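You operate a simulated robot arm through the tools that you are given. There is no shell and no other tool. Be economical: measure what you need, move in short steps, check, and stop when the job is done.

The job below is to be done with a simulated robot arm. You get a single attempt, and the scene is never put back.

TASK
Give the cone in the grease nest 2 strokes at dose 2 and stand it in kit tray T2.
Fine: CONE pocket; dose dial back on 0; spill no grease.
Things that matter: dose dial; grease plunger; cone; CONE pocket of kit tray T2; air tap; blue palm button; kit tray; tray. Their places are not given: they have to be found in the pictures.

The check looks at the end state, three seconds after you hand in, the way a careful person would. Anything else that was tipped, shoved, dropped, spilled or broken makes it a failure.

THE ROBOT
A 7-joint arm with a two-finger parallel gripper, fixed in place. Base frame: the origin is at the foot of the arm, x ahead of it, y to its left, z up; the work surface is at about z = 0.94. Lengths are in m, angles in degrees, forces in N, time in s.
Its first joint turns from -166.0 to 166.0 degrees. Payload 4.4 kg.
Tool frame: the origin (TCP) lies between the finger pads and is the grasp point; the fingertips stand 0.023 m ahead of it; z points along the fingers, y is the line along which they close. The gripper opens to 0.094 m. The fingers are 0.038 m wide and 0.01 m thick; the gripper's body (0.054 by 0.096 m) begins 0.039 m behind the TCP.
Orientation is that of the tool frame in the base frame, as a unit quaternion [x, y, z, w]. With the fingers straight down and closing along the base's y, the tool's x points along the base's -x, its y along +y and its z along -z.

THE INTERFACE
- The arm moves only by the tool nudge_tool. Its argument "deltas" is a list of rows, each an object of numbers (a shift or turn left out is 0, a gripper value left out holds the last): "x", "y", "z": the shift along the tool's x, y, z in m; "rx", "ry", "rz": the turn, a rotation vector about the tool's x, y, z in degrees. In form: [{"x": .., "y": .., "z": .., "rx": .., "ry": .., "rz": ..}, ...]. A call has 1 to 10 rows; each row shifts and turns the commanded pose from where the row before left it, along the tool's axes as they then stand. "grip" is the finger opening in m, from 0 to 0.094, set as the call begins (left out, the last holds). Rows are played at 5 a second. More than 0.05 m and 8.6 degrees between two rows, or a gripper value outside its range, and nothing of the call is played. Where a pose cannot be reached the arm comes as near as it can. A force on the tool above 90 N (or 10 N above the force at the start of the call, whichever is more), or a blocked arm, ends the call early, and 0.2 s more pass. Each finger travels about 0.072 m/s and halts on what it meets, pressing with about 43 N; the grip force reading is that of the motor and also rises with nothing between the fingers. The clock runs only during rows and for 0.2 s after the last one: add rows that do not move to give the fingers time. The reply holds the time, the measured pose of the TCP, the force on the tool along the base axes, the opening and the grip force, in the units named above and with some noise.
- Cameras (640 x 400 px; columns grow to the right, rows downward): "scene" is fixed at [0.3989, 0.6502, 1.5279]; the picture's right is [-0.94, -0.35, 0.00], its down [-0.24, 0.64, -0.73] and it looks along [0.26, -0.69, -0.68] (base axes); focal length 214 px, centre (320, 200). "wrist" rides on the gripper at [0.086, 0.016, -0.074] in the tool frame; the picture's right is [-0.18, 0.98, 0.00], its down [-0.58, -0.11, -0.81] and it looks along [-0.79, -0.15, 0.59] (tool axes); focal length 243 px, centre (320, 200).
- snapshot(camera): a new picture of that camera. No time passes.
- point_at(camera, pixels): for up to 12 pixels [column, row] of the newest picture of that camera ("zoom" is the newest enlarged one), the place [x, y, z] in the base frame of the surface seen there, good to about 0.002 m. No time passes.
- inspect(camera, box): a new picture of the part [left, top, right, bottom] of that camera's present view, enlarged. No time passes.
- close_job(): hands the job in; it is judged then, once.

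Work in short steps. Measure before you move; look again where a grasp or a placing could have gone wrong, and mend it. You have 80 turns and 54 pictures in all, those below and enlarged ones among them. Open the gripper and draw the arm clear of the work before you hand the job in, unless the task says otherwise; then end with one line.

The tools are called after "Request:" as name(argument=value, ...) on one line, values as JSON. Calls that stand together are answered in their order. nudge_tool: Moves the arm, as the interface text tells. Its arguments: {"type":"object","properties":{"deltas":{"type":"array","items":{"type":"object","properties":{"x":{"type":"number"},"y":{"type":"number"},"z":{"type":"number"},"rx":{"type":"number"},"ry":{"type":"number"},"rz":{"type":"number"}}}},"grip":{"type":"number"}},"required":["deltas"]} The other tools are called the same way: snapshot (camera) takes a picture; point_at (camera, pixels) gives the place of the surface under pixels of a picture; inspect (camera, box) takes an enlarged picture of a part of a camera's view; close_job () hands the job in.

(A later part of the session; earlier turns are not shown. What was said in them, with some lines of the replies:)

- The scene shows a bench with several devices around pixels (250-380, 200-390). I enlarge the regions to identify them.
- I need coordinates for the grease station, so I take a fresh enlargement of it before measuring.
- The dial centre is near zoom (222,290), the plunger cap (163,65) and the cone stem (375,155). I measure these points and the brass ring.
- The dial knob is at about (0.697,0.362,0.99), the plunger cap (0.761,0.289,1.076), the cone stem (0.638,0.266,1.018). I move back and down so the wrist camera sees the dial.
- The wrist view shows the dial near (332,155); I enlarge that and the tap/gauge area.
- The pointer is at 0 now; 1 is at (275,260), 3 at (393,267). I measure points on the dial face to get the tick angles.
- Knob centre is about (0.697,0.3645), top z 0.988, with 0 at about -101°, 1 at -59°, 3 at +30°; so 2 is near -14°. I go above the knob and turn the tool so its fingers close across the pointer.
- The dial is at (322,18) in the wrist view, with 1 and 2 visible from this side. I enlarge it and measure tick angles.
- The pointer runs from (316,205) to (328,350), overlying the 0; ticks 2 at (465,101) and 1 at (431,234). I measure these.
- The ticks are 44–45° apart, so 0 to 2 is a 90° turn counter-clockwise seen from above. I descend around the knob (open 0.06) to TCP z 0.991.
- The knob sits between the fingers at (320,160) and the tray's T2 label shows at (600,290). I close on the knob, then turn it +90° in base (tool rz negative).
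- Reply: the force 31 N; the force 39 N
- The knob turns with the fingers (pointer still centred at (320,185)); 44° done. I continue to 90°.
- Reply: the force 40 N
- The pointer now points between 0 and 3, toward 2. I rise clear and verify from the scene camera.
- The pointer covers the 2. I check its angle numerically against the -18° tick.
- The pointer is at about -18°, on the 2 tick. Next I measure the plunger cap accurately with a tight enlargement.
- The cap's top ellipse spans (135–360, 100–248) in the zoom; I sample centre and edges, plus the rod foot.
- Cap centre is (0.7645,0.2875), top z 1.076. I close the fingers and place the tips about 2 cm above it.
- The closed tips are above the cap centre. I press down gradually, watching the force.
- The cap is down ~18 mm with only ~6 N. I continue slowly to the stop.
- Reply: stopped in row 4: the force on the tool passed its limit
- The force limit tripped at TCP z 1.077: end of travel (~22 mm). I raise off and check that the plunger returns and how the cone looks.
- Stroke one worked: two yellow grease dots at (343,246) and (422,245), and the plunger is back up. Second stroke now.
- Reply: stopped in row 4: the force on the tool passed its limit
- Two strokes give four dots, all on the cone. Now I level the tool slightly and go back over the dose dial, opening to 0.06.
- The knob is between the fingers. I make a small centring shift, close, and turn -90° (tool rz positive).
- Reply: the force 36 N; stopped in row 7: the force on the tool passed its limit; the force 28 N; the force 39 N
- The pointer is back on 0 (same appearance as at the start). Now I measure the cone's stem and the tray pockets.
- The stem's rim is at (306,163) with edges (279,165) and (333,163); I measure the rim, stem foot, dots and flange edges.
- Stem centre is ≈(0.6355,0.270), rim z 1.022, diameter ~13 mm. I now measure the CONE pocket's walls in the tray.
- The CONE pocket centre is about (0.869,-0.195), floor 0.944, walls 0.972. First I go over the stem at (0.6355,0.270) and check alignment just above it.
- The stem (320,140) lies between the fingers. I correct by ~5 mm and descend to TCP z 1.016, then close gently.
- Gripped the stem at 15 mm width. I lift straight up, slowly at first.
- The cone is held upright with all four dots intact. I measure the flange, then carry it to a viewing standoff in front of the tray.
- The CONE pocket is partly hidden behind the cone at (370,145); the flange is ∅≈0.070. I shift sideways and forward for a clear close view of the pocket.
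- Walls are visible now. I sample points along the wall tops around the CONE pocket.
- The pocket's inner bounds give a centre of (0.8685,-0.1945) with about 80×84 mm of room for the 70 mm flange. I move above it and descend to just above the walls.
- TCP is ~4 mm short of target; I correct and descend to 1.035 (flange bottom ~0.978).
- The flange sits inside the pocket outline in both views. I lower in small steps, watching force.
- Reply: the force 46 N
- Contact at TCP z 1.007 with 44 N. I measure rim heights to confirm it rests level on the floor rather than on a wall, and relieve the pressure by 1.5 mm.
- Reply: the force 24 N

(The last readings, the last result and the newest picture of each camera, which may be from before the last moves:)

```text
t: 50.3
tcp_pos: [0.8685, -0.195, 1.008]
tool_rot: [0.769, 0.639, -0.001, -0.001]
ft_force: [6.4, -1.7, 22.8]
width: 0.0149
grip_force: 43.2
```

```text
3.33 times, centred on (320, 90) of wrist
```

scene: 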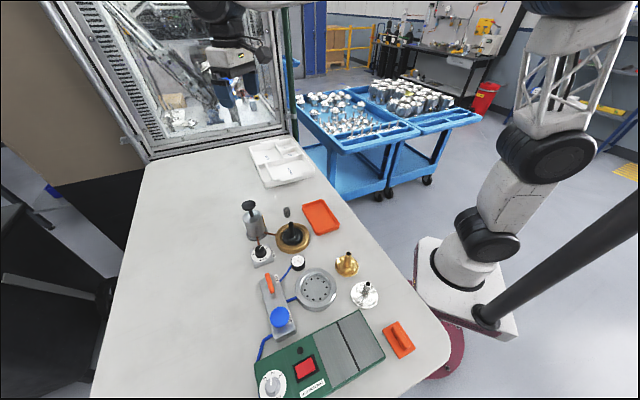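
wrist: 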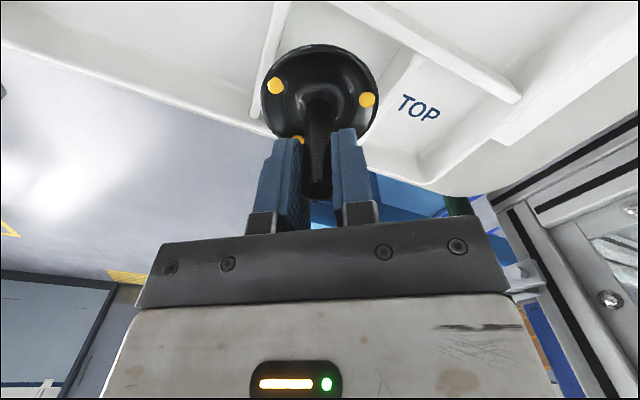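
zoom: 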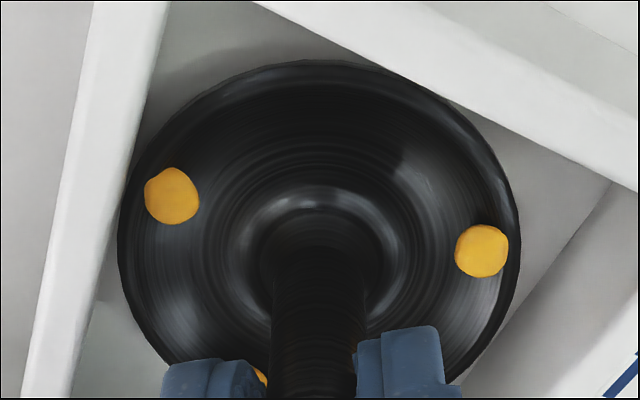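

The rim is at z≈0.955 all round, level on the floor. I relieve the remaining force, then open slightly and withdraw.

Request:
nudge_tool(deltas=[{"z": -0.0022}, {}, {}])

Request:
nudge_tool(deltas=[{}, {}, {}, {}], grip=0.04)

Request:
nudge_tool(deltas=[{"z": -0.01}, {"z": -0.02}, {"z": -0.03}, {"z": -0.04}, {"z": -0.04}, {"z": -0.04}, {}])

Request:
inspect(camera="scene", box=[240, 128, 328, 194])

```text
t: 51.1
tcp_pos: [0.8689, -0.1951, 1.0086]
tool_rot: [0.769, 0.639, 0.0, -0.002]
ft_force: [0.8, 0.8, -0.9]
width: 0.0149
grip_force: 43.0
```

```text
t: 52.1
tcp_pos: [0.8685, -0.1959, 1.0107]
tool_rot: [0.77, 0.638, -0.001, -0.001]
ft_force: [0.7, -0.4, 0.2]
width: 0.0399
grip_force: 0.0
```

```text
t: 53.7
tcp_pos: [0.8676, -0.1935, 1.1895]
tool_rot: [0.769, 0.64, -0.001, -0.001]
ft_force: [0.6, 0.6, -0.5]
width: 0.0401
grip_force: 0.2
```

```text
6.06 times, centred on (284, 161) of scene
```

zoom: 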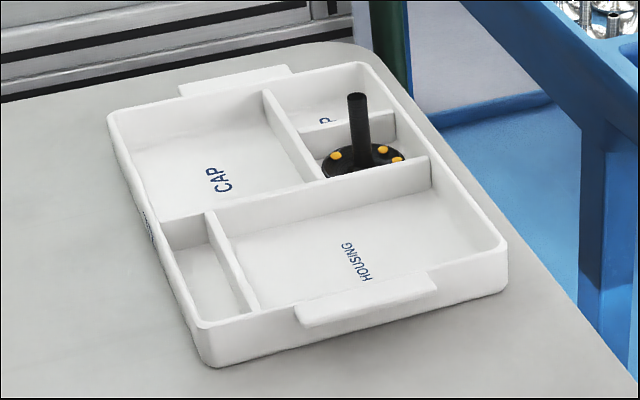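

The cone stands upright in the CONE pocket and the tray has not moved. I back the arm away and take a last look at the whole scene.

Request:
nudge_tool(deltas=[{"x": 0.03, "z": -0.02}, {"x": 0.03, "z": -0.02}, {"x": 0.03, "z": -0.02}, {"x": 0.03, "z": -0.02}, {"x": 0.03, "z": -0.02}, {"x": 0.03}, {}], grip=0.094)

Request:
snapshot(camera="scene")

Request:
inspect(camera="scene", box=[230, 192, 330, 272])

Request:
snapshot(camera="wrist")

```text
t: 55.3
tcp_pos: [0.9054, -0.0174, 1.2874]
tool_rot: [0.77, 0.638, -0.001, -0.001]
ft_force: [0.9, 1.0, 0.0]
width: 0.094
grip_force: 0.1
```

```text
16 pictures are left
```

scene: 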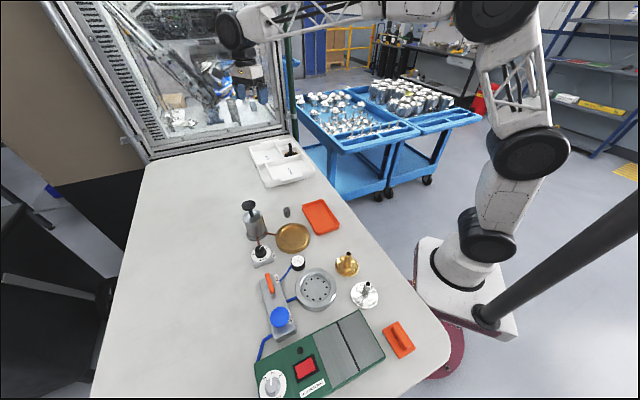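

```text
5.00 times, centred on (280, 232) of scene
```

zoom: 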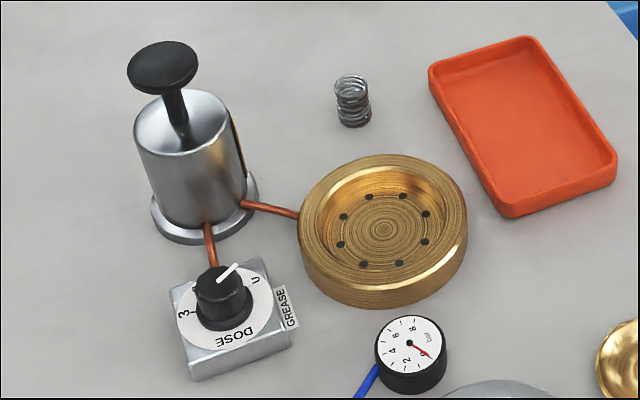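

```text
14 pictures are left
```

wrist: 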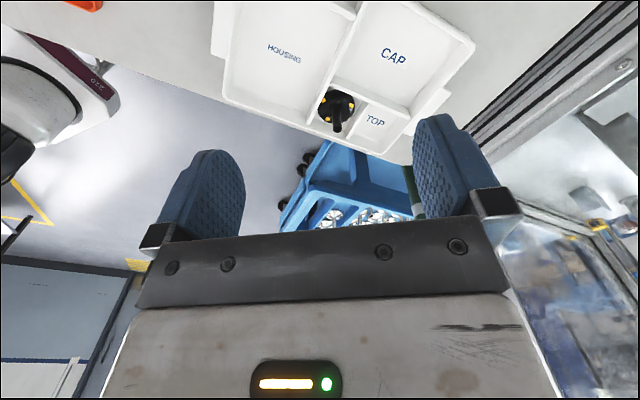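

The cone stands in the CONE pocket, the dial is on 0, the nest is clean and nothing else has moved. I hand the job in.

Request:
close_job()

```text
The job is handed in.
```

The cone got 2 strokes at dose 2 and stands upright in the CONE pocket of kit tray T2; the dose dial is back on 0 and the pictures show no spilled grease.
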